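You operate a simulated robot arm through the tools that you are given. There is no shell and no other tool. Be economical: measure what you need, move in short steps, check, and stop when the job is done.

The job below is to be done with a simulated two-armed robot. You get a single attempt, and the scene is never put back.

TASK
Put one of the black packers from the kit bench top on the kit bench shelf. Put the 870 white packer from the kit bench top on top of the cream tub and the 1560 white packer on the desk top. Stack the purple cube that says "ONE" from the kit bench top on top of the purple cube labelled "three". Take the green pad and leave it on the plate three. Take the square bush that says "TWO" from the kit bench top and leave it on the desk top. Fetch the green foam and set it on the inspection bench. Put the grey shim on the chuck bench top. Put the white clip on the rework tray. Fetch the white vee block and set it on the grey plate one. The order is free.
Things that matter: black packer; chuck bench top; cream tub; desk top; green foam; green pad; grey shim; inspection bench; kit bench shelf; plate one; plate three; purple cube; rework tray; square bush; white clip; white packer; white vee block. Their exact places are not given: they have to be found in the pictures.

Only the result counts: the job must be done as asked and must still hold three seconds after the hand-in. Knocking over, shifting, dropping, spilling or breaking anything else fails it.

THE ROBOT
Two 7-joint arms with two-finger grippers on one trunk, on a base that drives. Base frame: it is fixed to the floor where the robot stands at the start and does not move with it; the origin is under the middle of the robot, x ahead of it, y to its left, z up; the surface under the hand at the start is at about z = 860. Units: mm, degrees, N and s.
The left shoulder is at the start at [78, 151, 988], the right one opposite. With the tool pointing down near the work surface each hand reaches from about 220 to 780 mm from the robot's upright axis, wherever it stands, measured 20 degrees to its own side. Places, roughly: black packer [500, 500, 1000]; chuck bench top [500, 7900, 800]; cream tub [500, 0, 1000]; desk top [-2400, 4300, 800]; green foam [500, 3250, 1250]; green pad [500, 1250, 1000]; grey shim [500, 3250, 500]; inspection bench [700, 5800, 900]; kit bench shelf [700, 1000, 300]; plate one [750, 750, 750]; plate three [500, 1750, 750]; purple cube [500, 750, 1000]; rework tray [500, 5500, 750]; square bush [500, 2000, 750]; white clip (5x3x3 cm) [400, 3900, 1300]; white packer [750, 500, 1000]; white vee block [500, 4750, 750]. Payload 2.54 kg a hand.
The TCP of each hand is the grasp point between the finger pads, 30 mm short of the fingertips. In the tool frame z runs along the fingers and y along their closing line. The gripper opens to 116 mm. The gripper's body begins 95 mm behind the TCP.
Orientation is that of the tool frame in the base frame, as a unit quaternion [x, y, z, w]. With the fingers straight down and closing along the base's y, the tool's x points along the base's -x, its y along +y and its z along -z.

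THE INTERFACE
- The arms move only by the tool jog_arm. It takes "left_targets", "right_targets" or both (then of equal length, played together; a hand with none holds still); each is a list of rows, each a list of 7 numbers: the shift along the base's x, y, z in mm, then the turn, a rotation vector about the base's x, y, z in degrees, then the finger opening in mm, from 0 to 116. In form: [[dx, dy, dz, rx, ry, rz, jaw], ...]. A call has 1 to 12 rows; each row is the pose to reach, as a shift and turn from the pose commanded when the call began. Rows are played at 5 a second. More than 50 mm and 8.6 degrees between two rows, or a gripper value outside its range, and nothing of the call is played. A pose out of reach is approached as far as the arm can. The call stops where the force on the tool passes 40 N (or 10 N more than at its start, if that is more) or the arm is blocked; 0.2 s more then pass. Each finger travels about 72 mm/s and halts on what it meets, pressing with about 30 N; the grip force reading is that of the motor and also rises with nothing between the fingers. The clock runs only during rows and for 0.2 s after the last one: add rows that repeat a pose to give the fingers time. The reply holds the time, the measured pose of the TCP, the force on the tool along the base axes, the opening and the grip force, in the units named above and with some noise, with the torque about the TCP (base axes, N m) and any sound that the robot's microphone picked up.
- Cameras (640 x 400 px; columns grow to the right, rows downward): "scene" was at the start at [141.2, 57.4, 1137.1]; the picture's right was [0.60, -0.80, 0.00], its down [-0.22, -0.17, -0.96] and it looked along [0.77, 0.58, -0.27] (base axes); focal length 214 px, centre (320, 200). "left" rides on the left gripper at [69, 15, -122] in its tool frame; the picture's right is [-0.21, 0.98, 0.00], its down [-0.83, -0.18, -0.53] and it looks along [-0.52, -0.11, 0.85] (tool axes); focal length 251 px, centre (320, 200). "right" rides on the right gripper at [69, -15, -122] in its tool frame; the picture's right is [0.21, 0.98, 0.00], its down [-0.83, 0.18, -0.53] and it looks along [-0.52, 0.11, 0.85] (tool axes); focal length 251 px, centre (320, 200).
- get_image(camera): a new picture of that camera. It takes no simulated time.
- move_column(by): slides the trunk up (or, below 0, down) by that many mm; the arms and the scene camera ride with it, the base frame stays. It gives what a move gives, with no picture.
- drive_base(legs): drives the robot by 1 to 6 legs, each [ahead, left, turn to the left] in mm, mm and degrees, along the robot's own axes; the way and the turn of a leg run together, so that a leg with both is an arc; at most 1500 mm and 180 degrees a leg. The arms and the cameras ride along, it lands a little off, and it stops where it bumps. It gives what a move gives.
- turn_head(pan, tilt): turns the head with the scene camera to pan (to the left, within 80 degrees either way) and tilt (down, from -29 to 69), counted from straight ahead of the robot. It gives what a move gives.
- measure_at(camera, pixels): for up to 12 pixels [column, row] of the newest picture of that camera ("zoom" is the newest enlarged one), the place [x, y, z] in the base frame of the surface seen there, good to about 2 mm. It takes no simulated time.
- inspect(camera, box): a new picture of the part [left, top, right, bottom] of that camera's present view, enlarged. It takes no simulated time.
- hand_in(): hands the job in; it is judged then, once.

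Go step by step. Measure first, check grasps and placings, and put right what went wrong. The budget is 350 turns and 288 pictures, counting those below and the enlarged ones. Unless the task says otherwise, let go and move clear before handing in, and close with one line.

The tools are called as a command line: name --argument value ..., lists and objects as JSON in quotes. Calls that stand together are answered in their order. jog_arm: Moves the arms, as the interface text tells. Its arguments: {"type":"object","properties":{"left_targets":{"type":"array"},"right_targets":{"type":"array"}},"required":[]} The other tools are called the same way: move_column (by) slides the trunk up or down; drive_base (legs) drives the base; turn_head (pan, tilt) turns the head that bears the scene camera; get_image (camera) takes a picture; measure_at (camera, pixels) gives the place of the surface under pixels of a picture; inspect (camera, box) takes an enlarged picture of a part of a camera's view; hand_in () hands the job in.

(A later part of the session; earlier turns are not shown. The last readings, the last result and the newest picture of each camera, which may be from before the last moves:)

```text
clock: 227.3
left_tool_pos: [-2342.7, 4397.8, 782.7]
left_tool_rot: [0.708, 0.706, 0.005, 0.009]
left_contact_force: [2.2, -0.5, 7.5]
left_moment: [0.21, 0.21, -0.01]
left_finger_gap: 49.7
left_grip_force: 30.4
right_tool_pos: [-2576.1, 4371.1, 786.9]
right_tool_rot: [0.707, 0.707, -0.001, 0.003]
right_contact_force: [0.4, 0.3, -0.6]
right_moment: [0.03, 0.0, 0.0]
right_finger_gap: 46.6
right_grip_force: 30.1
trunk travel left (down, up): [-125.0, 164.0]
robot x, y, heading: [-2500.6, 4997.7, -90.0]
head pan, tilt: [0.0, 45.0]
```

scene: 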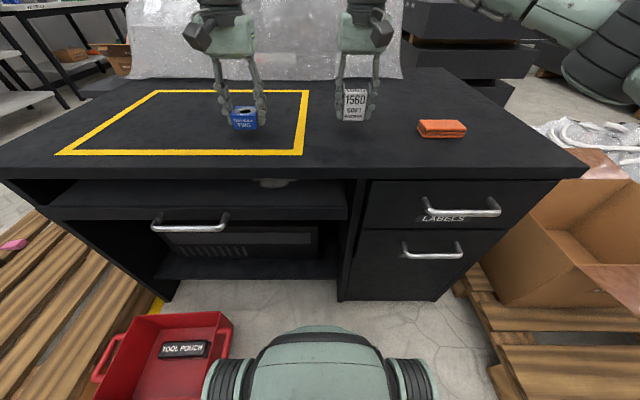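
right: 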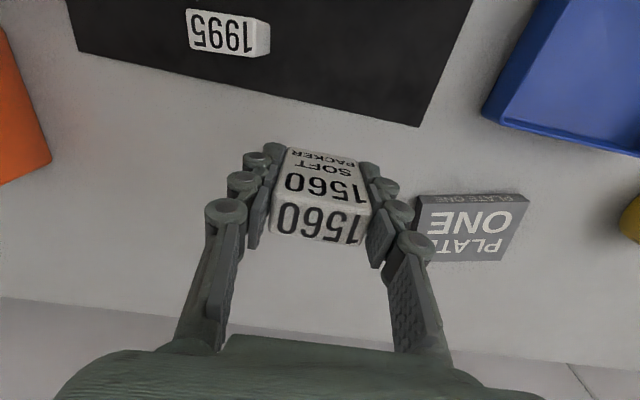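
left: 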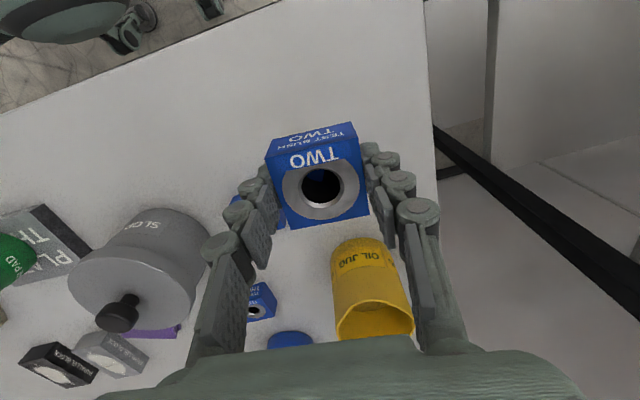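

The left is in contact; I'll open it and rise, while the right goes a bit lower.

jog_arm --left_targets '[[0, 0, 0, 0, 0, 0, 56], [0, 0, 0, 0, 0, 0, 70], [0, 0, 20, 0, 0, 0, 72], [0, 0, 60, 0, 0, 0, 72]]' --right_targets '[[0, 0, -1, 0, 0, 0, 0], [0, 0, -2, 0, 0, 0, 0], [0, 0, -3, 0, 0, 0, 0], [0, 0, -4, 0, 0, 0, 0]]'

```text
clock: 228.3
left_tool_pos: [-2339.7, 4404.2, 839.5]
left_tool_rot: [0.708, 0.706, 0.005, 0.009]
left_contact_force: [0.2, 0.1, 0.6]
left_moment: [0.05, 0.03, 0.02]
left_finger_gap: 72.0
left_grip_force: 0.1
left hand out of reach, approached as far as the arm can: row 4
right_tool_pos: [-2577.5, 4370.8, 784.3]
right_tool_rot: [0.708, 0.706, -0.001, 0.004]
right_contact_force: [-1.7, -1.8, 14.9]
right_moment: [-0.02, 0.35, 0.0]
right_finger_gap: 47.0
right_grip_force: 29.8
trunk travel left (down, up): [-125.0, 164.0]
robot x, y, heading: [-2498.0, 4996.9, -90.2]
head pan, tilt: [0.0, 45.0]
```

Right has contact too (15 N). Release it and rise.

jog_arm --left_targets '[[0, 20, 20, 0, 0, 0, 72], [0, 40, 40, 0, 0, 0, 72], [0, 60, 60, 0, 0, 0, 72], [0, 80, 90, 0, 0, 0, 72], [0, 100, 120, 0, 0, 0, 72], [0, 110, 150, 0, 0, 0, 72]]' --right_targets '[[0, 0, 1, 0, 0, 0, 56], [0, 0, 1, 0, 0, 0, 68], [0, 0, 25, 0, 0, 0, 70], [0, 0, 65, 0, 0, 0, 70], [0, 20, 105, 0, 0, 0, 70], [0, 50, 140, 0, 0, 0, 70]]'

get_image --camera "scene"

```text
clock: 229.7
left_tool_pos: [-2340.2, 4513.5, 991.9]
left_tool_rot: [0.709, 0.706, 0.006, 0.01]
left_contact_force: [0.0, -0.2, 0.2]
left_moment: [0.01, 0.02, 0.03]
left_finger_gap: 72.1
left_grip_force: 0.0
right_tool_pos: [-2576.7, 4420.5, 923.5]
right_tool_rot: [0.707, 0.707, -0.001, 0.003]
right_contact_force: [0.0, -0.2, 0.5]
right_moment: [0.0, -0.02, -0.01]
right_finger_gap: 69.9
right_grip_force: 0.1
trunk travel left (down, up): [-125.0, 164.0]
robot x, y, heading: [-2498.1, 4995.8, -90.0]
head pan, tilt: [0.0, 45.0]
```

```text
180 pictures are left
```

scene: 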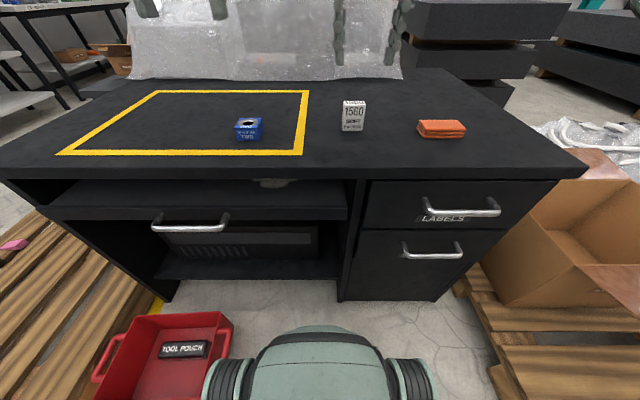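

Both are on the desk. I'll raise the trunk, reverse out along the same path to the aisle and turn east to survey the benches there.

move_column --by 100

jog_arm --left_targets '[[20, 20, 0, 0, 0, 0, 90], [40, 40, 0, 0, 0, 0, 90], [60, 60, 0, 0, 0, 0, 90], [80, 70, 0, 0, 0, 0, 90]]' --right_targets '[[-20, 40, 20, 0, 0, 0, 90], [-40, 80, 40, 0, 0, 0, 90], [-60, 120, 60, 0, 0, 0, 90], [-80, 150, 70, 0, 0, 0, 90]]'

drive_base --legs '[[-300, 0, 0], [-480, 900, 0], [0, 1050, 0], [0, 0, 90]]'

turn_head --pan 0 --tilt 15

get_image --camera "scene"

turn_head --pan -70 --tilt 10

get_image --camera "scene"

turn_head --pan 60 --tilt 15

get_image --camera "scene"

```text
clock: 231.1
left_tool_pos: [-2339.4, 4512.1, 1090.4]
left_tool_rot: [0.708, 0.706, 0.007, 0.01]
left_contact_force: [0.0, -0.6, -0.2]
left_moment: [-0.02, 0.01, -0.01]
left_finger_gap: 72.2
left_grip_force: 0.1
right_tool_pos: [-2575.4, 4419.1, 1021.1]
right_tool_rot: [0.707, 0.707, 0.0, 0.003]
right_contact_force: [-0.2, -0.4, 0.7]
right_moment: [0.0, 0.01, 0.0]
right_finger_gap: 70.0
right_grip_force: 0.0
trunk travel left (down, up): [-225.0, 64.0]
robot x, y, heading: [-2497.9, 5001.1, -90.1]
head pan, tilt: [0.0, 45.0]
```

```text
clock: 232.1
left_tool_pos: [-2259.1, 4582.0, 1091.2]
left_tool_rot: [0.708, 0.706, 0.007, 0.01]
left_contact_force: [-0.1, 0.5, -0.6]
left_moment: [-0.01, 0.0, -0.02]
left_finger_gap: 90.0
left_grip_force: 0.0
right_tool_pos: [-2657.0, 4571.9, 1091.7]
right_tool_rot: [0.707, 0.707, -0.001, 0.004]
right_contact_force: [-0.4, -0.2, 0.3]
right_moment: [-0.01, 0.01, 0.01]
right_finger_gap: 90.0
right_grip_force: 0.1
trunk travel left (down, up): [-225.0, 64.0]
robot x, y, heading: [-2500.8, 4996.4, -89.9]
head pan, tilt: [0.0, 45.0]
```

```text
clock: 242.3
left_tool_pos: [-1368.1, 5284.9, 1089.5]
left_tool_rot: [0.708, 0.706, 0.007, 0.007]
left_contact_force: [-0.2, 0.8, -0.3]
left_moment: [-0.06, 0.03, 0.0]
left_finger_gap: 89.9
left_grip_force: 0.0
right_tool_pos: [-1763.8, 5272.5, 1092.7]
right_tool_rot: [0.706, 0.708, 0.001, 0.001]
right_contact_force: [0.4, -0.5, -0.1]
right_moment: [-0.01, 0.01, 0.02]
right_finger_gap: 90.1
right_grip_force: 0.1
trunk travel left (down, up): [-225.0, 64.0]
robot x, y, heading: [-1610.0, 5701.1, -89.7]
head pan, tilt: [0.0, 45.0]
stopped in leg 2: the robot was blocked; the commanded pose is now the measured one
```

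```text
clock: 243.3
left_tool_pos: [-1367.7, 5283.4, 1087.3]
left_tool_rot: [0.708, 0.706, 0.009, 0.007]
left_contact_force: [-0.3, -0.4, 0.8]
left_moment: [0.0, 0.01, -0.02]
left_finger_gap: 89.9
left_grip_force: 0.1
right_tool_pos: [-1765.4, 5271.2, 1090.1]
right_tool_rot: [0.707, 0.708, 0.003, 0.002]
right_contact_force: [0.2, -0.3, -1.0]
right_moment: [-0.01, 0.0, -0.04]
right_finger_gap: 89.8
right_grip_force: 0.0
trunk travel left (down, up): [-225.0, 64.0]
robot x, y, heading: [-1606.6, 5704.5, -90.0]
head pan, tilt: [0.0, 15.0]
```

```text
179 pictures are left
```

scene: 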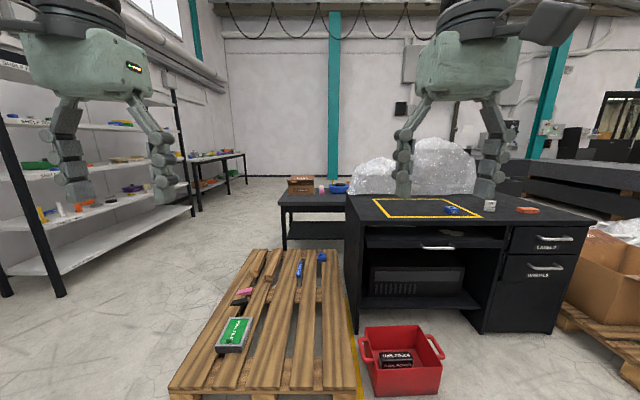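

```text
clock: 244.7
left_tool_pos: [-1367.7, 5282.6, 1087.6]
left_tool_rot: [0.708, 0.706, 0.009, 0.008]
left_contact_force: [0.0, -0.2, 0.2]
left_moment: [-0.01, 0.0, -0.02]
left_finger_gap: 89.9
left_grip_force: 0.0
right_tool_pos: [-1764.3, 5270.9, 1089.1]
right_tool_rot: [0.707, 0.707, 0.003, 0.001]
right_contact_force: [-0.3, 0.3, -0.3]
right_moment: [-0.03, 0.0, 0.03]
right_finger_gap: 89.6
right_grip_force: 0.1
trunk travel left (down, up): [-225.0, 64.0]
robot x, y, heading: [-1608.8, 5707.5, -89.9]
head pan, tilt: [-70.0, 10.0]
```

```text
178 pictures are left
```

scene: 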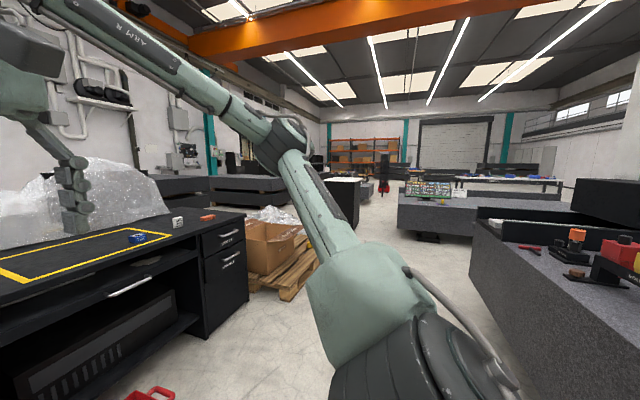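

```text
clock: 246.8
left_tool_pos: [-1369.1, 5282.3, 1086.9]
left_tool_rot: [0.709, 0.706, 0.009, 0.008]
left_contact_force: [-0.4, -0.4, 0.0]
left_moment: [0.0, -0.02, -0.02]
left_finger_gap: 90.1
left_grip_force: 0.0
right_tool_pos: [-1765.2, 5270.3, 1089.0]
right_tool_rot: [0.707, 0.708, 0.002, 0.002]
right_contact_force: [0.9, -0.5, 0.6]
right_moment: [0.0, 0.05, -0.03]
right_finger_gap: 90.2
right_grip_force: 0.1
trunk travel left (down, up): [-225.0, 64.0]
robot x, y, heading: [-1609.4, 5705.0, -90.0]
head pan, tilt: [60.0, 15.0]
```

```text
177 pictures are left
```

scene: 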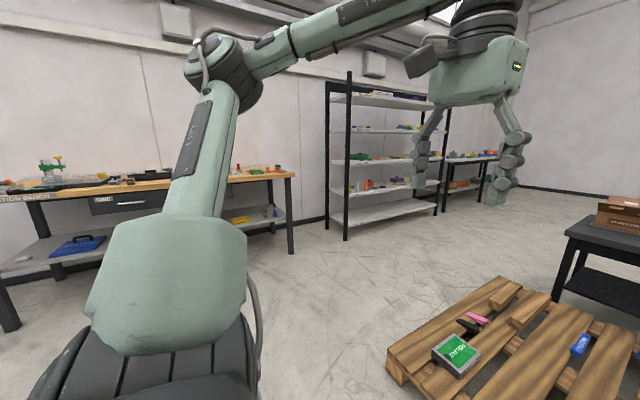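

My rear touched the machine ledge. I'll move ahead 80 mm, then drive east to the aisle, turn, and check the ledge.

drive_base --legs '[[60, 0, 0], [0, 350, 0]]'

drive_base --legs '[[-90, 750, 0], [0, 0, 90]]'

turn_head --pan 80 --tilt 20

get_image --camera "scene"

turn_head --pan 0 --tilt 15

get_image --camera "scene"

```text
clock: 251.3
left_tool_pos: [-1015.6, 5230.0, 1090.5]
left_tool_rot: [0.707, 0.707, 0.006, 0.01]
left_contact_force: [0.1, -0.9, -0.2]
left_moment: [0.03, 0.0, -0.03]
left_finger_gap: 89.9
left_grip_force: 0.0
right_tool_pos: [-1412.2, 5216.8, 1092.6]
right_tool_rot: [0.705, 0.709, 0.0, 0.003]
right_contact_force: [0.1, 0.7, 0.3]
right_moment: [-0.02, 0.03, 0.03]
right_finger_gap: 89.9
right_grip_force: 0.1
trunk travel left (down, up): [-225.0, 64.0]
robot x, y, heading: [-1255.8, 5644.6, -90.0]
head pan, tilt: [60.0, 15.0]
```

```text
clock: 262.9
left_tool_pos: [-89.1, 5978.9, 1090.8]
left_tool_rot: [-0.003, 1.0, 0.012, 0.002]
left_contact_force: [0.4, 0.3, 0.2]
left_moment: [-0.03, -0.01, -0.01]
left_finger_gap: 90.3
left_grip_force: 0.0
right_tool_pos: [-72.9, 5581.5, 1091.5]
right_tool_rot: [-0.004, 1.0, 0.002, 0.002]
right_contact_force: [-0.8, 0.3, -0.5]
right_moment: [-0.01, 0.04, 0.02]
right_finger_gap: 90.1
right_grip_force: 0.1
trunk travel left (down, up): [-225.0, 64.0]
robot x, y, heading: [-502.1, 5730.3, 0.6]
head pan, tilt: [60.0, 15.0]
```

```text
clock: 263.8
left_tool_pos: [-87.7, 5978.8, 1089.9]
left_tool_rot: [-0.002, 1.0, 0.012, 0.003]
left_contact_force: [-0.3, 0.1, 0.3]
left_moment: [0.0, 0.0, 0.0]
left_finger_gap: 90.2
left_grip_force: 0.0
right_tool_pos: [-74.2, 5581.5, 1092.4]
right_tool_rot: [-0.005, 1.0, 0.002, 0.003]
right_contact_force: [0.1, -0.3, 0.3]
right_moment: [0.0, 0.0, 0.0]
right_finger_gap: 90.0
right_grip_force: 0.1
trunk travel left (down, up): [-225.0, 64.0]
robot x, y, heading: [-502.4, 5735.1, 0.5]
head pan, tilt: [80.0, 20.0]
```

```text
176 pictures are left
```

scene: 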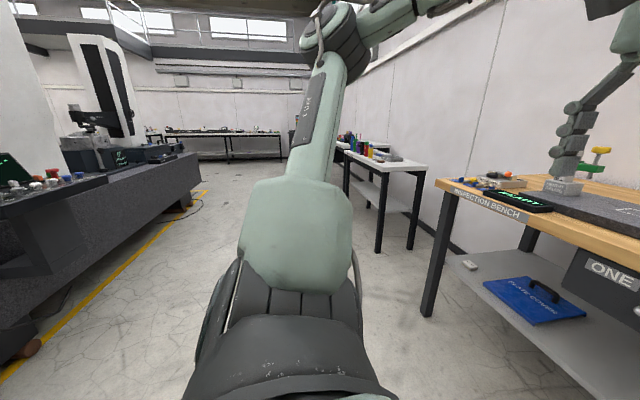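

```text
clock: 265.3
left_tool_pos: [-90.8, 5978.8, 1090.2]
left_tool_rot: [-0.002, 1.0, 0.011, 0.003]
left_contact_force: [0.4, -0.8, 0.1]
left_moment: [-0.04, -0.01, -0.01]
left_finger_gap: 90.1
left_grip_force: 0.1
right_tool_pos: [-74.9, 5581.9, 1091.5]
right_tool_rot: [-0.005, 1.0, 0.003, 0.003]
right_contact_force: [0.3, 0.0, -1.0]
right_moment: [-0.02, 0.01, -0.02]
right_finger_gap: 89.9
right_grip_force: 0.1
trunk travel left (down, up): [-225.0, 64.0]
robot x, y, heading: [-500.8, 5735.3, 0.7]
head pan, tilt: [0.0, 15.0]
```

```text
175 pictures are left
```

scene: 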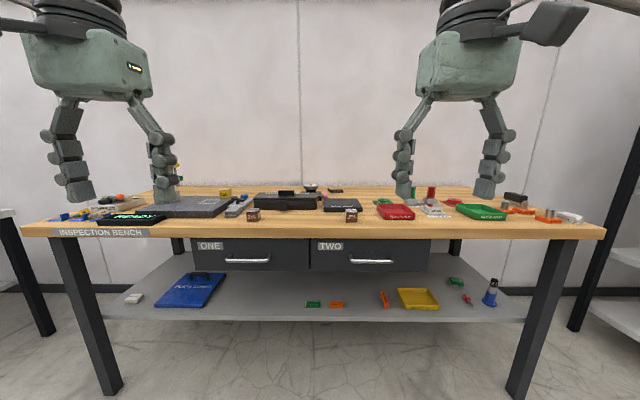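

The INSPECTION BENCH is ahead. I'll enlarge to identify trays and blocks on its top.

inspect --camera "scene" --box '[320, 170, 600, 240]'

inspect --camera "scene" --box '[50, 170, 330, 240]'

measure_at --camera "scene" --pixels '[[395, 212], [480, 211], [434, 210], [300, 232], [350, 210], [185, 205], [570, 217], [520, 212], [590, 232], [285, 202]]'

```text
2.29 times, centred on (460, 205) of scene
```

zoom: 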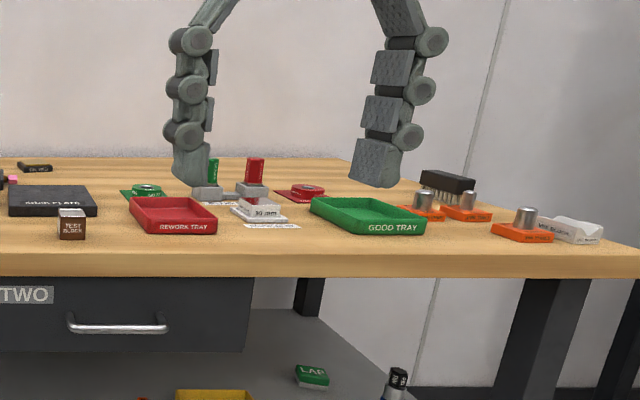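

```text
2.29 times, centred on (190, 205) of scene
```

zoom: 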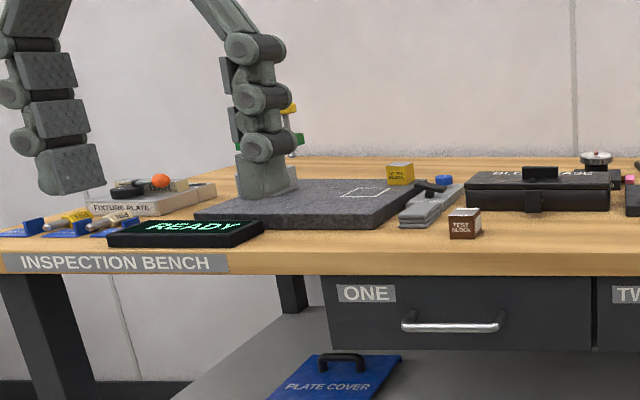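

```text
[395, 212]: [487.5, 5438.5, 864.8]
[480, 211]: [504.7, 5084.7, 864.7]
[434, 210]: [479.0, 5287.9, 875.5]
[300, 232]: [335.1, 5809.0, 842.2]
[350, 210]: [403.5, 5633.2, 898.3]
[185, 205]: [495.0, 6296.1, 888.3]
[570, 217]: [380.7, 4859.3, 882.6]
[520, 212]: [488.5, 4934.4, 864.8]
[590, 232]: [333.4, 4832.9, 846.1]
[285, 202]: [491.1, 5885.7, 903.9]
```

The white vee block sits at the bench's right end (570,217) ≈ [381, 4859], and the rework tray is at [487, 5438]. I'll drive to the vee block first.

drive_base --legs '[[0, -1050, -0.6], [420, 0, 0]]'

turn_head --pan 15 --tilt 40

get_image --camera "scene"

get_image --camera "left"

```text
clock: 277.9
left_tool_pos: [339.5, 4919.5, 1090.1]
left_tool_rot: [0.002, 1.0, 0.012, 0.002]
left_contact_force: [-0.2, -0.2, -0.1]
left_moment: [-0.02, 0.0, 0.01]
left_finger_gap: 90.2
left_grip_force: 0.0
right_tool_pos: [351.5, 4521.6, 1092.6]
right_tool_rot: [0.0, 1.0, 0.002, 0.002]
right_contact_force: [0.1, 0.9, 0.9]
right_moment: [-0.03, 0.08, -0.01]
right_finger_gap: 89.9
right_grip_force: 0.0
trunk travel left (down, up): [-225.0, 64.0]
robot x, y, heading: [-80.0, 4679.8, 0.1]
head pan, tilt: [0.0, 15.0]
```

```text
clock: 278.8
left_tool_pos: [339.2, 4919.7, 1090.6]
left_tool_rot: [0.003, 1.0, 0.012, 0.002]
left_contact_force: [0.0, -0.4, 0.2]
left_moment: [-0.01, 0.01, -0.03]
left_finger_gap: 90.0
left_grip_force: 0.0
right_tool_pos: [352.0, 4522.5, 1092.2]
right_tool_rot: [0.001, 1.0, 0.003, 0.003]
right_contact_force: [0.4, -0.3, -0.5]
right_moment: [-0.03, 0.01, 0.0]
right_finger_gap: 90.1
right_grip_force: 0.0
trunk travel left (down, up): [-225.0, 64.0]
robot x, y, heading: [-76.1, 4681.3, 0.1]
head pan, tilt: [15.0, 40.0]
```

```text
172 pictures are left
```

scene: 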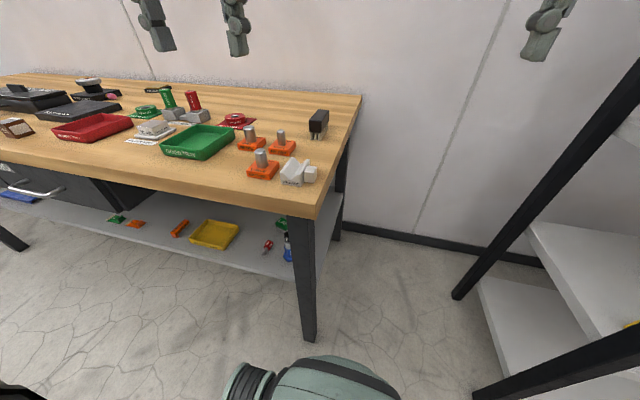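

```text
171 pictures are left
```

left: 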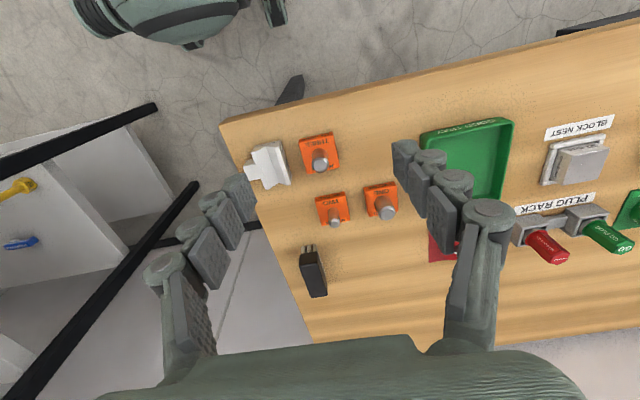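

inspect --camera "left" --box '[220, 110, 360, 210]'

inspect --camera "scene" --box '[230, 110, 350, 210]'

measure_at --camera "left" --pixels '[[253, 152], [278, 143], [287, 183], [263, 188], [265, 165], [248, 172], [282, 160], [318, 155], [225, 122]]'

```text
4.00 times, centred on (290, 160) of left
```

zoom: 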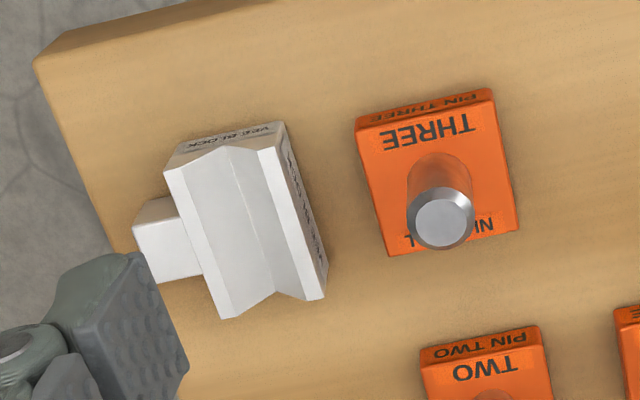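

```text
4.00 times, centred on (290, 160) of scene
```

zoom: 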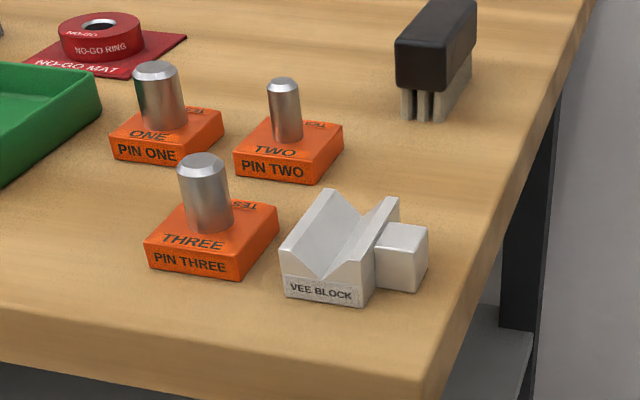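

```text
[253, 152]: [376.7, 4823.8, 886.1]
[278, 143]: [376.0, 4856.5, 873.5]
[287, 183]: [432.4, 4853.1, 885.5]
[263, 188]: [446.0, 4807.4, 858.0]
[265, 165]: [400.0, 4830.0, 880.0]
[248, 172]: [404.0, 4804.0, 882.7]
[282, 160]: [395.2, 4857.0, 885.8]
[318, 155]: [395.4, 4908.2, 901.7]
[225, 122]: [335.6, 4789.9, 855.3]
```

The white VEE BLOCK spans x≈372–435, y≈4815–4858, top 886, with a small white lug or cube at its right side. I'll grip it along x (fingers turned 90°) so the lug isn't involved.

jog_arm --left_targets '[[6, -8, 0, 0, 0, 8.2, 96], [12, -16, 0, 0, 0, 16.4, 96], [18, -24, 0, 0, 0, 24.6, 96], [24, -32, 0, 0, 0, 32.8, 96], [30, -40, 0, 0, 0, 41, 96], [36, -48, 0, 0, 0, 49.2, 96], [42, -56, 0, 0, 0, 57.4, 96], [48, -64, 0, 0, 0, 65.6, 96], [54, -72, 0, 0, 0, 73.8, 96], [60, -80, 0, 0, 0, 82, 96], [64, -84, 0, 0, 0, 90, 96], [64, -84, 0, 0, 0, 90, 96]]'

get_image --camera "left"

```text
clock: 281.4
left_tool_pos: [403.7, 4836.2, 1089.5]
left_tool_rot: [-0.706, 0.709, 0.011, -0.006]
left_contact_force: [-0.4, -0.4, 0.8]
left_moment: [0.01, 0.03, -0.01]
left_finger_gap: 95.9
left_grip_force: 0.1
right_tool_pos: [350.9, 4521.4, 1092.5]
right_tool_rot: [0.001, 1.0, 0.003, 0.003]
right_contact_force: [0.1, 0.2, -0.6]
right_moment: [-0.02, -0.03, -0.03]
right_finger_gap: 89.8
right_grip_force: 0.0
trunk travel left (down, up): [-225.0, 64.0]
robot x, y, heading: [-76.8, 4679.1, -0.2]
head pan, tilt: [15.0, 40.0]
```

```text
168 pictures are left
```

left: 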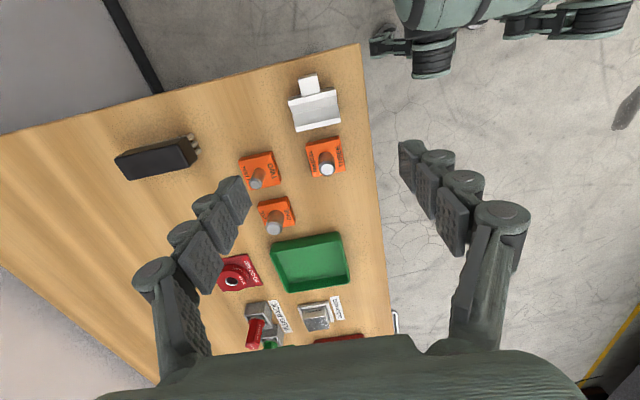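

The wrist turned fine. I'll descend to z≈955 and measure.

jog_arm --left_targets '[[0, 0, -45, 0, 0, 0, 96], [0, 0, -90, 0, 0, 0, 96], [0, 0, -135, 0, 0, 0, 96], [0, 0, -135, 0, 0, 0, 96]]'

get_image --camera "left"

```text
clock: 282.4
left_tool_pos: [403.7, 4835.7, 953.6]
left_tool_rot: [-0.706, 0.709, 0.009, -0.006]
left_contact_force: [0.1, -0.6, 0.5]
left_moment: [0.0, -0.01, -0.03]
left_finger_gap: 95.7
left_grip_force: 0.0
right_tool_pos: [350.3, 4521.1, 1093.0]
right_tool_rot: [0.001, 1.0, 0.003, 0.003]
right_contact_force: [-0.1, 0.1, 0.4]
right_moment: [0.04, 0.01, 0.0]
right_finger_gap: 90.3
right_grip_force: 0.0
trunk travel left (down, up): [-225.0, 64.0]
robot x, y, heading: [-76.8, 4681.3, -0.2]
head pan, tilt: [15.0, 40.0]
```

```text
167 pictures are left
```

left: 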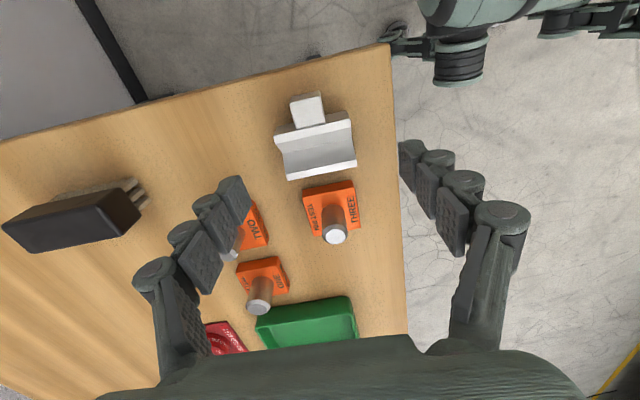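

measure_at --camera "left" --pixels '[[277, 137], [350, 114], [356, 163], [287, 179], [318, 140], [280, 155], [354, 140], [292, 100], [322, 95], [325, 122], [333, 235]]'

inspect --camera "left" --box '[250, 80, 390, 190]'

```text
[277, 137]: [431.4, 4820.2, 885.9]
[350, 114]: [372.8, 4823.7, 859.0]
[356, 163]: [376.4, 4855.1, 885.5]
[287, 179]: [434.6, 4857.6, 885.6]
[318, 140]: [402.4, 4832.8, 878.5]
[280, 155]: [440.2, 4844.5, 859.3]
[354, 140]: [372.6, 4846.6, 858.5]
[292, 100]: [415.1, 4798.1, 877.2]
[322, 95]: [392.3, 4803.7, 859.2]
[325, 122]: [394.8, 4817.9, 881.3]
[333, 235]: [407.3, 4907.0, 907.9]
```

```text
3.64 times, centred on (320, 135) of left
```

zoom: 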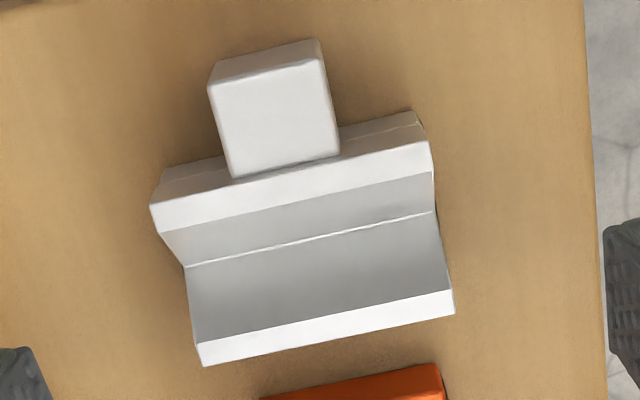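

Vee block centre [404, 4838]; bench z≈858. Descend to 891, close along x and lift slowly.

jog_arm --left_targets '[[0, 2, -30, 0, 0, 0, 86], [0, 2, -55, 0, 0, 0, 84], [0, 2, -63, 0, 0, 0, 84], [0, 2, -63, 0, 0, 0, 60], [0, 2, -63, 0, 0, 0, 40], [0, 2, -63, 0, 0, 0, 0], [0, 2, -63, 0, 0, 0, 0], [0, 2, -58, 0, 0, 0, 0], [0, 2, -45, 0, 0, 0, 0], [0, 2, -20, 0, 0, 0, 0]]'

get_image --camera "left"

inspect --camera "scene" --box '[230, 110, 350, 210]'

```text
clock: 284.6
left_tool_pos: [403.8, 4836.6, 936.2]
left_tool_rot: [-0.705, 0.709, 0.01, -0.007]
left_contact_force: [1.7, -1.0, -4.7]
left_moment: [0.0, 0.0, 0.02]
left_finger_gap: 59.6
left_grip_force: 29.9
right_tool_pos: [350.8, 4522.5, 1093.5]
right_tool_rot: [0.002, 1.0, 0.002, 0.003]
right_contact_force: [-1.2, 0.5, -0.4]
right_moment: [-0.02, -0.02, 0.02]
right_finger_gap: 90.0
right_grip_force: 0.0
trunk travel left (down, up): [-225.0, 64.0]
robot x, y, heading: [-76.8, 4678.3, -0.2]
head pan, tilt: [15.0, 40.0]
```

```text
165 pictures are left
```

left: 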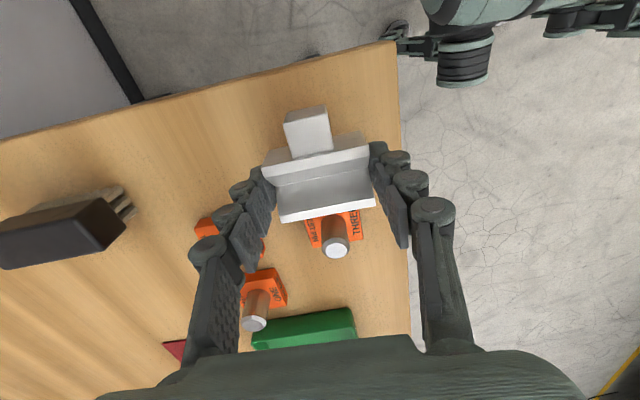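

```text
4.00 times, centred on (290, 160) of scene
```

zoom: 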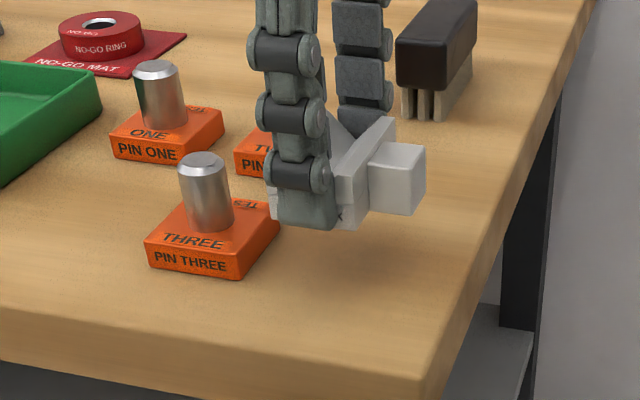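

The lug belongs to the block. I'll raise it, back off and drive south, stopping opposite the rack to survey it on the way.

jog_arm --left_targets '[[-10, 0, 45, 0, 0, 0, 0], [-20, 0, 90, 0, 0, 0, 0], [-30, 0, 135, 0, 0, 0, 0], [-40, 0, 155, 0, 0, 0, 0]]'

drive_base --legs '[[-620, 0, 0], [0, -1300, 0]]'

turn_head --pan 0 --tilt 5

get_image --camera "scene"

```text
clock: 285.6
left_tool_pos: [364.4, 4837.5, 1091.3]
left_tool_rot: [-0.705, 0.709, 0.009, -0.006]
left_contact_force: [0.7, 0.1, -4.4]
left_moment: [0.0, 0.0, 0.01]
left_finger_gap: 59.5
left_grip_force: 29.7
right_tool_pos: [350.3, 4520.9, 1092.4]
right_tool_rot: [0.001, 1.0, 0.002, 0.003]
right_contact_force: [-0.6, -0.8, -0.6]
right_moment: [-0.01, 0.02, 0.0]
right_finger_gap: 89.8
right_grip_force: 0.1
trunk travel left (down, up): [-225.0, 64.0]
robot x, y, heading: [-74.4, 4680.5, -0.0]
head pan, tilt: [15.0, 40.0]
```

```text
clock: 288.9
left_tool_pos: [-206.9, 4842.4, 1089.3]
left_tool_rot: [-0.706, 0.708, 0.011, -0.007]
left_contact_force: [-0.3, -1.2, -4.7]
left_moment: [0.02, -0.02, 0.03]
left_finger_gap: 59.7
left_grip_force: 29.8
right_tool_pos: [-220.0, 4527.5, 1092.9]
right_tool_rot: [-0.001, 1.0, 0.002, 0.003]
right_contact_force: [0.4, -0.5, 0.3]
right_moment: [0.0, -0.02, 0.0]
right_finger_gap: 90.1
right_grip_force: 0.0
trunk travel left (down, up): [-225.0, 64.0]
robot x, y, heading: [-648.9, 4684.4, 0.3]
head pan, tilt: [15.0, 40.0]
stopped in leg 1: the robot was blocked; the commanded pose is now the measured one
```

```text
clock: 289.9
left_tool_pos: [-206.0, 4843.8, 1090.2]
left_tool_rot: [-0.706, 0.709, 0.01, -0.006]
left_contact_force: [0.0, -0.2, -4.6]
left_moment: [0.01, -0.02, -0.03]
left_finger_gap: 59.4
left_grip_force: 30.0
right_tool_pos: [-220.6, 4528.0, 1093.2]
right_tool_rot: [0.0, 1.0, 0.002, 0.002]
right_contact_force: [0.2, -0.2, 0.6]
right_moment: [0.01, 0.01, 0.04]
right_finger_gap: 89.9
right_grip_force: 0.0
trunk travel left (down, up): [-225.0, 64.0]
robot x, y, heading: [-646.3, 4683.7, 0.0]
head pan, tilt: [0.0, 5.0]
```

```text
163 pictures are left
```

scene: 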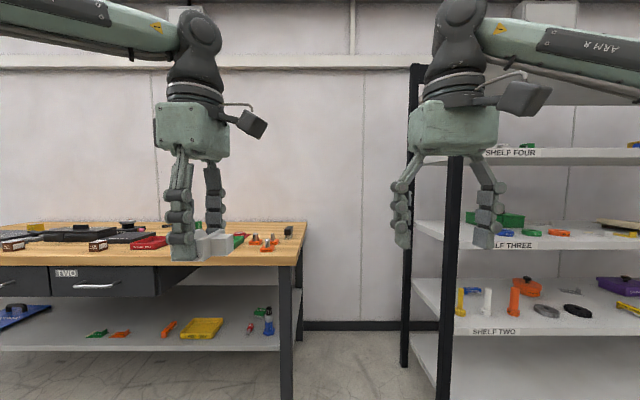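

The base's rear touched the pallet. I'll move ahead 120 mm and continue south in front of the rack.

drive_base --legs '[[120, 0, 0], [0, -1250, 0]]'

get_image --camera "scene"

```text
clock: 302.9
left_tool_pos: [-83.6, 3603.7, 1089.9]
left_tool_rot: [0.708, -0.706, -0.009, 0.006]
left_contact_force: [-0.3, -0.9, -4.8]
left_moment: [0.05, 0.02, 0.03]
left_finger_gap: 59.6
left_grip_force: 30.2
right_tool_pos: [-96.3, 3288.3, 1092.7]
right_tool_rot: [-0.004, 1.0, 0.002, 0.003]
right_contact_force: [0.0, 0.0, 0.2]
right_moment: [0.0, 0.02, -0.03]
right_finger_gap: 90.1
right_grip_force: 0.0
trunk travel left (down, up): [-225.0, 64.0]
robot x, y, heading: [-525.3, 3440.3, 0.4]
head pan, tilt: [0.0, 5.0]
```

```text
162 pictures are left
```

scene: 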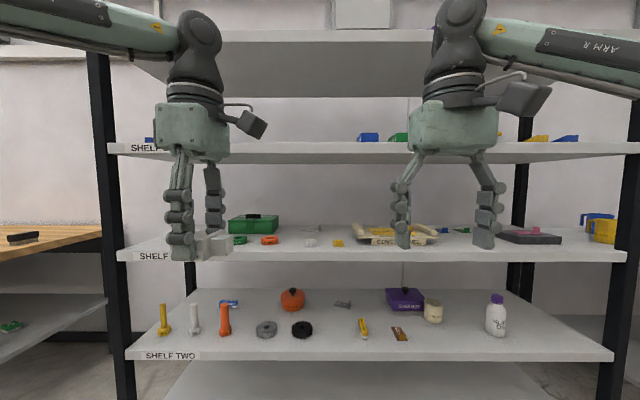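

I'll enlarge the shelf sections to find the green foam, grey shim and white clip.

inspect --camera "scene" --box '[120, 120, 380, 170]'

inspect --camera "scene" --box '[340, 110, 640, 170]'

inspect --camera "scene" --box '[140, 270, 380, 360]'

measure_at --camera "scene" --pixels '[[398, 137], [368, 137], [150, 140], [343, 304], [266, 328], [400, 333], [310, 243], [150, 260], [180, 355], [140, 148]]'

```text
2.46 times, centred on (250, 145) of scene
```

zoom: 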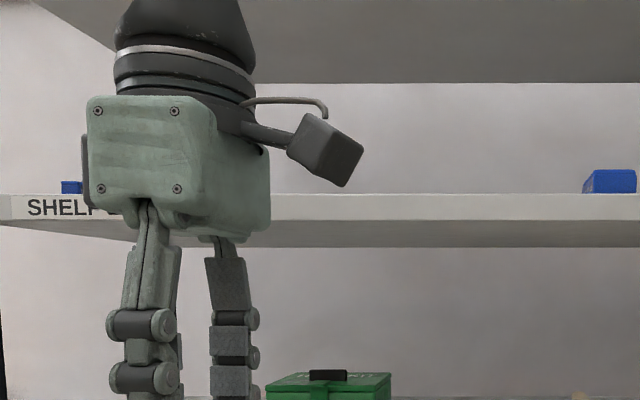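

```text
2.13 times, centred on (490, 140) of scene
```

zoom: 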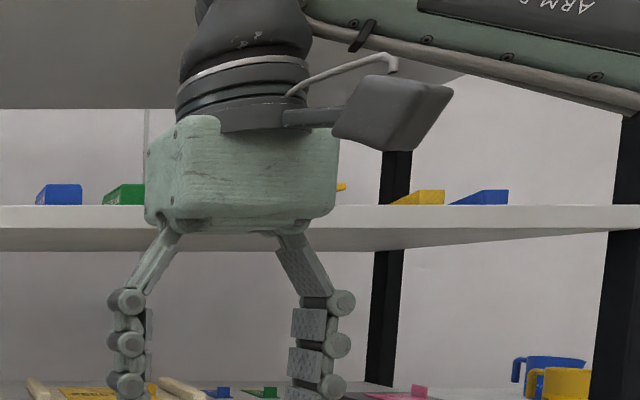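

```text
2.67 times, centred on (260, 315) of scene
```

zoom: 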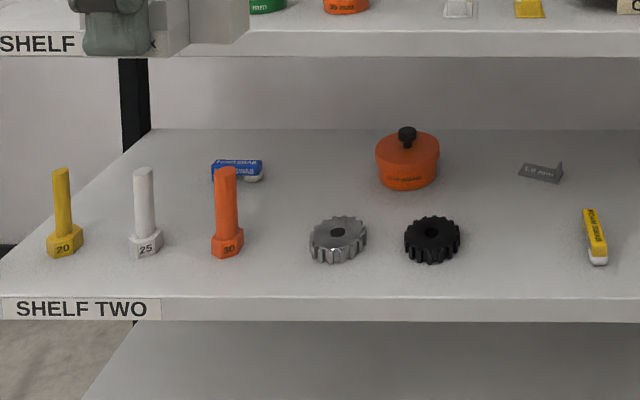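

```text
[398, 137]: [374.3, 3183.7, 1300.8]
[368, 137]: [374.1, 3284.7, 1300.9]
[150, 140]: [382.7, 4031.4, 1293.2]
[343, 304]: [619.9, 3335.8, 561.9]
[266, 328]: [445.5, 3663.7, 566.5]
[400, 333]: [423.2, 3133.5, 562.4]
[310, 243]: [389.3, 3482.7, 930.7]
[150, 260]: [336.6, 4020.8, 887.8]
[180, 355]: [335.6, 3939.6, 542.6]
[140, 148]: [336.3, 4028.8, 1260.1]
```

Grey shim ("1.0 mm") is at (343,304) ≈ [620, 3336, 562] on shelf two; the green foam is on shelf four at about [374, 3184, 1300]. First I deliver the vee block to plate one.

drive_base --legs '[[0, -1450, -0.4], [0, -1390, 0], [470, 0, 0]]'

turn_head --pan 10 --tilt 40

get_image --camera "scene"

```text
clock: 332.6
left_tool_pos: [371.0, 745.9, 1089.8]
left_tool_rot: [-0.705, 0.709, 0.01, -0.006]
left_contact_force: [-0.1, 0.3, -4.3]
left_moment: [0.02, 0.02, -0.03]
left_finger_gap: 59.5
left_grip_force: 30.3
right_tool_pos: [355.2, 431.3, 1092.5]
right_tool_rot: [0.0, 1.0, 0.003, 0.002]
right_contact_force: [0.8, 0.4, -0.8]
right_moment: [0.01, 0.02, -0.04]
right_finger_gap: 90.0
right_grip_force: 0.0
trunk travel left (down, up): [-225.0, 64.0]
robot x, y, heading: [-68.1, 588.9, -0.3]
head pan, tilt: [0.0, 5.0]
```

```text
clock: 333.6
left_tool_pos: [370.1, 747.0, 1090.5]
left_tool_rot: [-0.705, 0.709, 0.01, -0.007]
left_contact_force: [-0.6, 0.5, -3.8]
left_moment: [0.01, 0.01, 0.04]
left_finger_gap: 59.6
left_grip_force: 30.5
right_tool_pos: [355.1, 431.2, 1091.9]
right_tool_rot: [0.0, 1.0, 0.003, 0.003]
right_contact_force: [-0.6, 0.7, -0.3]
right_moment: [0.0, -0.02, 0.0]
right_finger_gap: 90.2
right_grip_force: 0.0
trunk travel left (down, up): [-225.0, 64.0]
robot x, y, heading: [-72.7, 586.5, -0.2]
head pan, tilt: [10.0, 40.0]
```

```text
158 pictures are left
```

scene: 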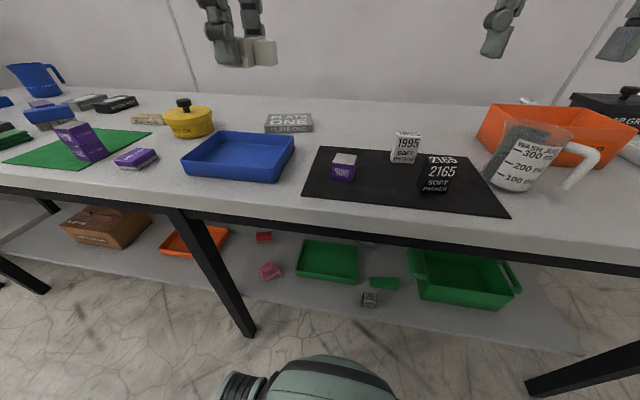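

The bench is undisturbed. Measuring plate one's outline.

inspect --camera "scene" --box '[230, 90, 350, 165]'

measure_at --camera "zoom" --pixels '[[190, 185], [440, 185], [430, 130], [215, 125], [320, 155], [320, 200]]'

drive_base --legs '[[110, 0, 0.3]]'

```text
5.33 times, centred on (290, 128) of scene
```

zoom: 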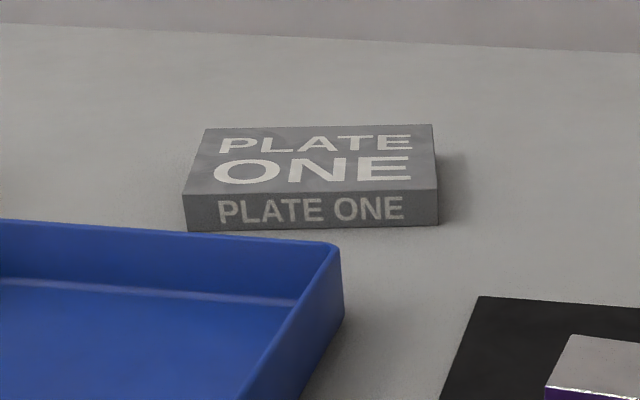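

```text
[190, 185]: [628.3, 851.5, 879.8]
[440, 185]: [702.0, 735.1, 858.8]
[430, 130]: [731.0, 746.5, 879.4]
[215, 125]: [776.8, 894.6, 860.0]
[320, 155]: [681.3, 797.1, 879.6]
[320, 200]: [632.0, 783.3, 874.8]
```

```text
clock: 334.8
left_tool_pos: [478.8, 750.0, 1088.8]
left_tool_rot: [-0.707, 0.707, 0.01, -0.007]
left_contact_force: [0.1, -0.6, -4.3]
left_moment: [0.06, 0.09, 0.01]
left_finger_gap: 59.4
left_grip_force: 30.0
right_tool_pos: [467.2, 433.5, 1092.1]
right_tool_rot: [-0.002, 1.0, 0.002, 0.002]
right_contact_force: [0.1, -0.1, -0.7]
right_moment: [-0.01, 0.07, 0.01]
right_finger_gap: 90.1
right_grip_force: 0.0
trunk travel left (down, up): [-225.0, 64.0]
robot x, y, heading: [38.4, 589.5, 0.0]
head pan, tilt: [10.0, 40.0]
```

Plate one spans x≈628–728, y≈740–855 at z 880. I'll bring the vee block above its centre.

jog_arm --left_targets '[[40, 10, -10, 0, 0, 0, 0], [80, 20, -25, 0, 0, 0, 0], [120, 30, -45, 0, 0, 0, 0], [155, 40, -70, 0, 0, 0, 0], [180, 48, -100, 0, 0, 0, 0], [195, 50, -135, 0, 0, 0, 0], [195, 50, -150, 0, 0, 0, 0], [195, 50, -150, 0, 0, 0, 0]]'

get_image --camera "left"

inspect --camera "scene" --box '[220, 90, 380, 190]'

```text
clock: 336.6
left_tool_pos: [671.8, 801.0, 938.7]
left_tool_rot: [-0.707, 0.707, 0.009, -0.006]
left_contact_force: [-0.1, -0.7, -5.1]
left_moment: [0.0, 0.01, 0.02]
left_finger_gap: 59.5
left_grip_force: 30.3
left hand out of reach, approached as far as the arm can: row 4, 5, 6, 7, 8
right_tool_pos: [466.2, 434.4, 1092.7]
right_tool_rot: [-0.002, 1.0, 0.003, 0.002]
right_contact_force: [0.5, 0.2, -0.3]
right_moment: [-0.02, 0.0, 0.03]
right_finger_gap: 89.8
right_grip_force: 0.0
trunk travel left (down, up): [-225.0, 64.0]
robot x, y, heading: [40.5, 589.1, 0.1]
head pan, tilt: [10.0, 40.0]
```

```text
156 pictures are left
```

left: 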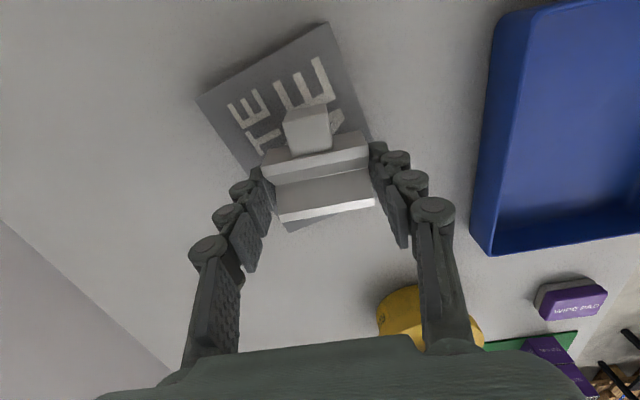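

```text
4.00 times, centred on (300, 140) of scene
```

zoom: 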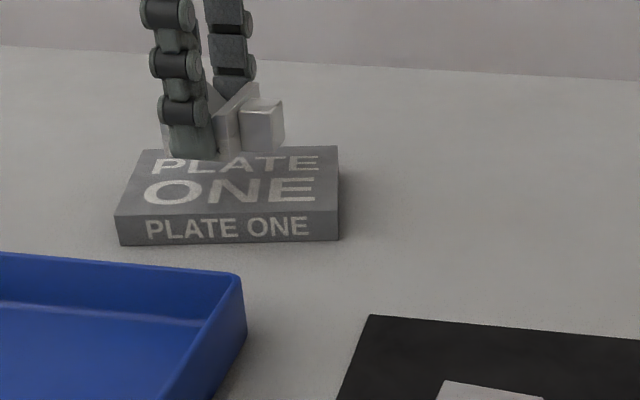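

The vee block is near the plate's +y side. I'll measure the plate corners in the left view to centre it.

measure_at --camera "left" --pixels '[[200, 98], [327, 27], [368, 138], [245, 165], [290, 230], [260, 100], [350, 80], [285, 225]]'

measure_at --camera "zoom" --pixels '[[118, 213], [336, 207], [335, 148], [142, 152], [240, 130], [265, 120]]'

```text
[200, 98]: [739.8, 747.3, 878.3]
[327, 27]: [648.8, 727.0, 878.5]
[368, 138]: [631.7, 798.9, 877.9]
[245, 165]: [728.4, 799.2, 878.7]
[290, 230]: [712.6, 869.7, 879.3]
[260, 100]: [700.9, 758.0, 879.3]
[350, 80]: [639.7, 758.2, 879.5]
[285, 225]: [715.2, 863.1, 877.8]
```

```text
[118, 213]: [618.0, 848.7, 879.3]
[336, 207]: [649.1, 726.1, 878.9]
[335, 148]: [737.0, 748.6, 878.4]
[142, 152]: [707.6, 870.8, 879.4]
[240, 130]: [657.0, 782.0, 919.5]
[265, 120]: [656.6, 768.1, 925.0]
```

The plate's centre is [678, 798], matching the hand's position. Lower to contact.

jog_arm --left_targets '[[4, 0, -12, 0, 0, 0, 0], [4, 0, -20, 0, 0, 0, 0], [4, 0, -24, 0, 0, 0, 0], [4, 0, -26, 0, 0, 0, 0]]'

```text
clock: 337.6
left_tool_pos: [675.6, 801.8, 912.8]
left_tool_rot: [-0.707, 0.707, 0.01, -0.006]
left_contact_force: [0.4, 0.2, -4.6]
left_moment: [0.02, -0.01, 0.03]
left_finger_gap: 59.5
left_grip_force: 29.5
right_tool_pos: [467.0, 434.2, 1093.6]
right_tool_rot: [-0.002, 1.0, 0.002, 0.003]
right_contact_force: [-0.3, 0.1, 0.0]
right_moment: [0.04, -0.01, 0.01]
right_finger_gap: 90.1
right_grip_force: 0.0
trunk travel left (down, up): [-225.0, 64.0]
robot x, y, heading: [35.3, 586.6, 0.0]
head pan, tilt: [10.0, 40.0]
```

jog_arm --left_targets '[[0, 0, -1, 0, 0, 0, 0], [0, 0, -2, 0, 0, 0, 0], [0, 0, -3, 0, 0, 0, 0]]'

```text
clock: 338.4
left_tool_pos: [673.6, 802.9, 912.0]
left_tool_rot: [-0.706, 0.708, 0.008, -0.005]
left_contact_force: [3.0, -0.3, 9.2]
left_moment: [-0.21, -0.48, 0.06]
left_finger_gap: 59.5
left_grip_force: 29.9
right_tool_pos: [465.8, 433.4, 1094.2]
right_tool_rot: [-0.003, 1.0, 0.002, 0.003]
right_contact_force: [0.1, 0.3, 1.1]
right_moment: [-0.01, -0.02, 0.0]
right_finger_gap: 90.1
right_grip_force: 0.0
trunk travel left (down, up): [-225.0, 64.0]
robot x, y, heading: [34.1, 589.6, 0.3]
head pan, tilt: [10.0, 40.0]
```

Contact confirmed. Release and rise.

jog_arm --left_targets '[[0, 0, 1, 0, 0, 0, 66], [0, 0, 1, 0, 0, 0, 78], [0, 0, 2, 0, 0, 0, 80], [0, 0, 30, 0, 0, 0, 80], [-5, 0, 70, 0, 0, 0, 80], [-40, -5, 90, 0, 0, 0, 80], [-80, -10, 110, 0, 0, 0, 80]]'

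inspect --camera "scene" --box '[220, 90, 380, 190]'

```text
clock: 340.0
left_tool_pos: [592.0, 791.5, 1019.6]
left_tool_rot: [-0.707, 0.707, 0.009, -0.007]
left_contact_force: [-0.7, -0.4, 0.4]
left_moment: [0.02, 0.0, 0.0]
left_finger_gap: 80.2
left_grip_force: 0.0
left hand out of reach, approached as far as the arm can: row 4, 5
right_tool_pos: [465.4, 434.7, 1092.6]
right_tool_rot: [-0.003, 1.0, 0.003, 0.004]
right_contact_force: [0.0, 0.2, 0.1]
right_moment: [0.01, -0.01, 0.0]
right_finger_gap: 90.0
right_grip_force: 0.1
trunk travel left (down, up): [-225.0, 64.0]
robot x, y, heading: [40.1, 586.3, 0.3]
head pan, tilt: [10.0, 40.0]
```

```text
4.00 times, centred on (300, 140) of scene
```

zoom: 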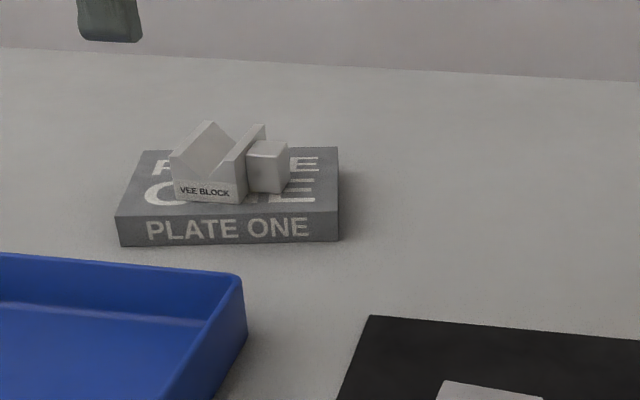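

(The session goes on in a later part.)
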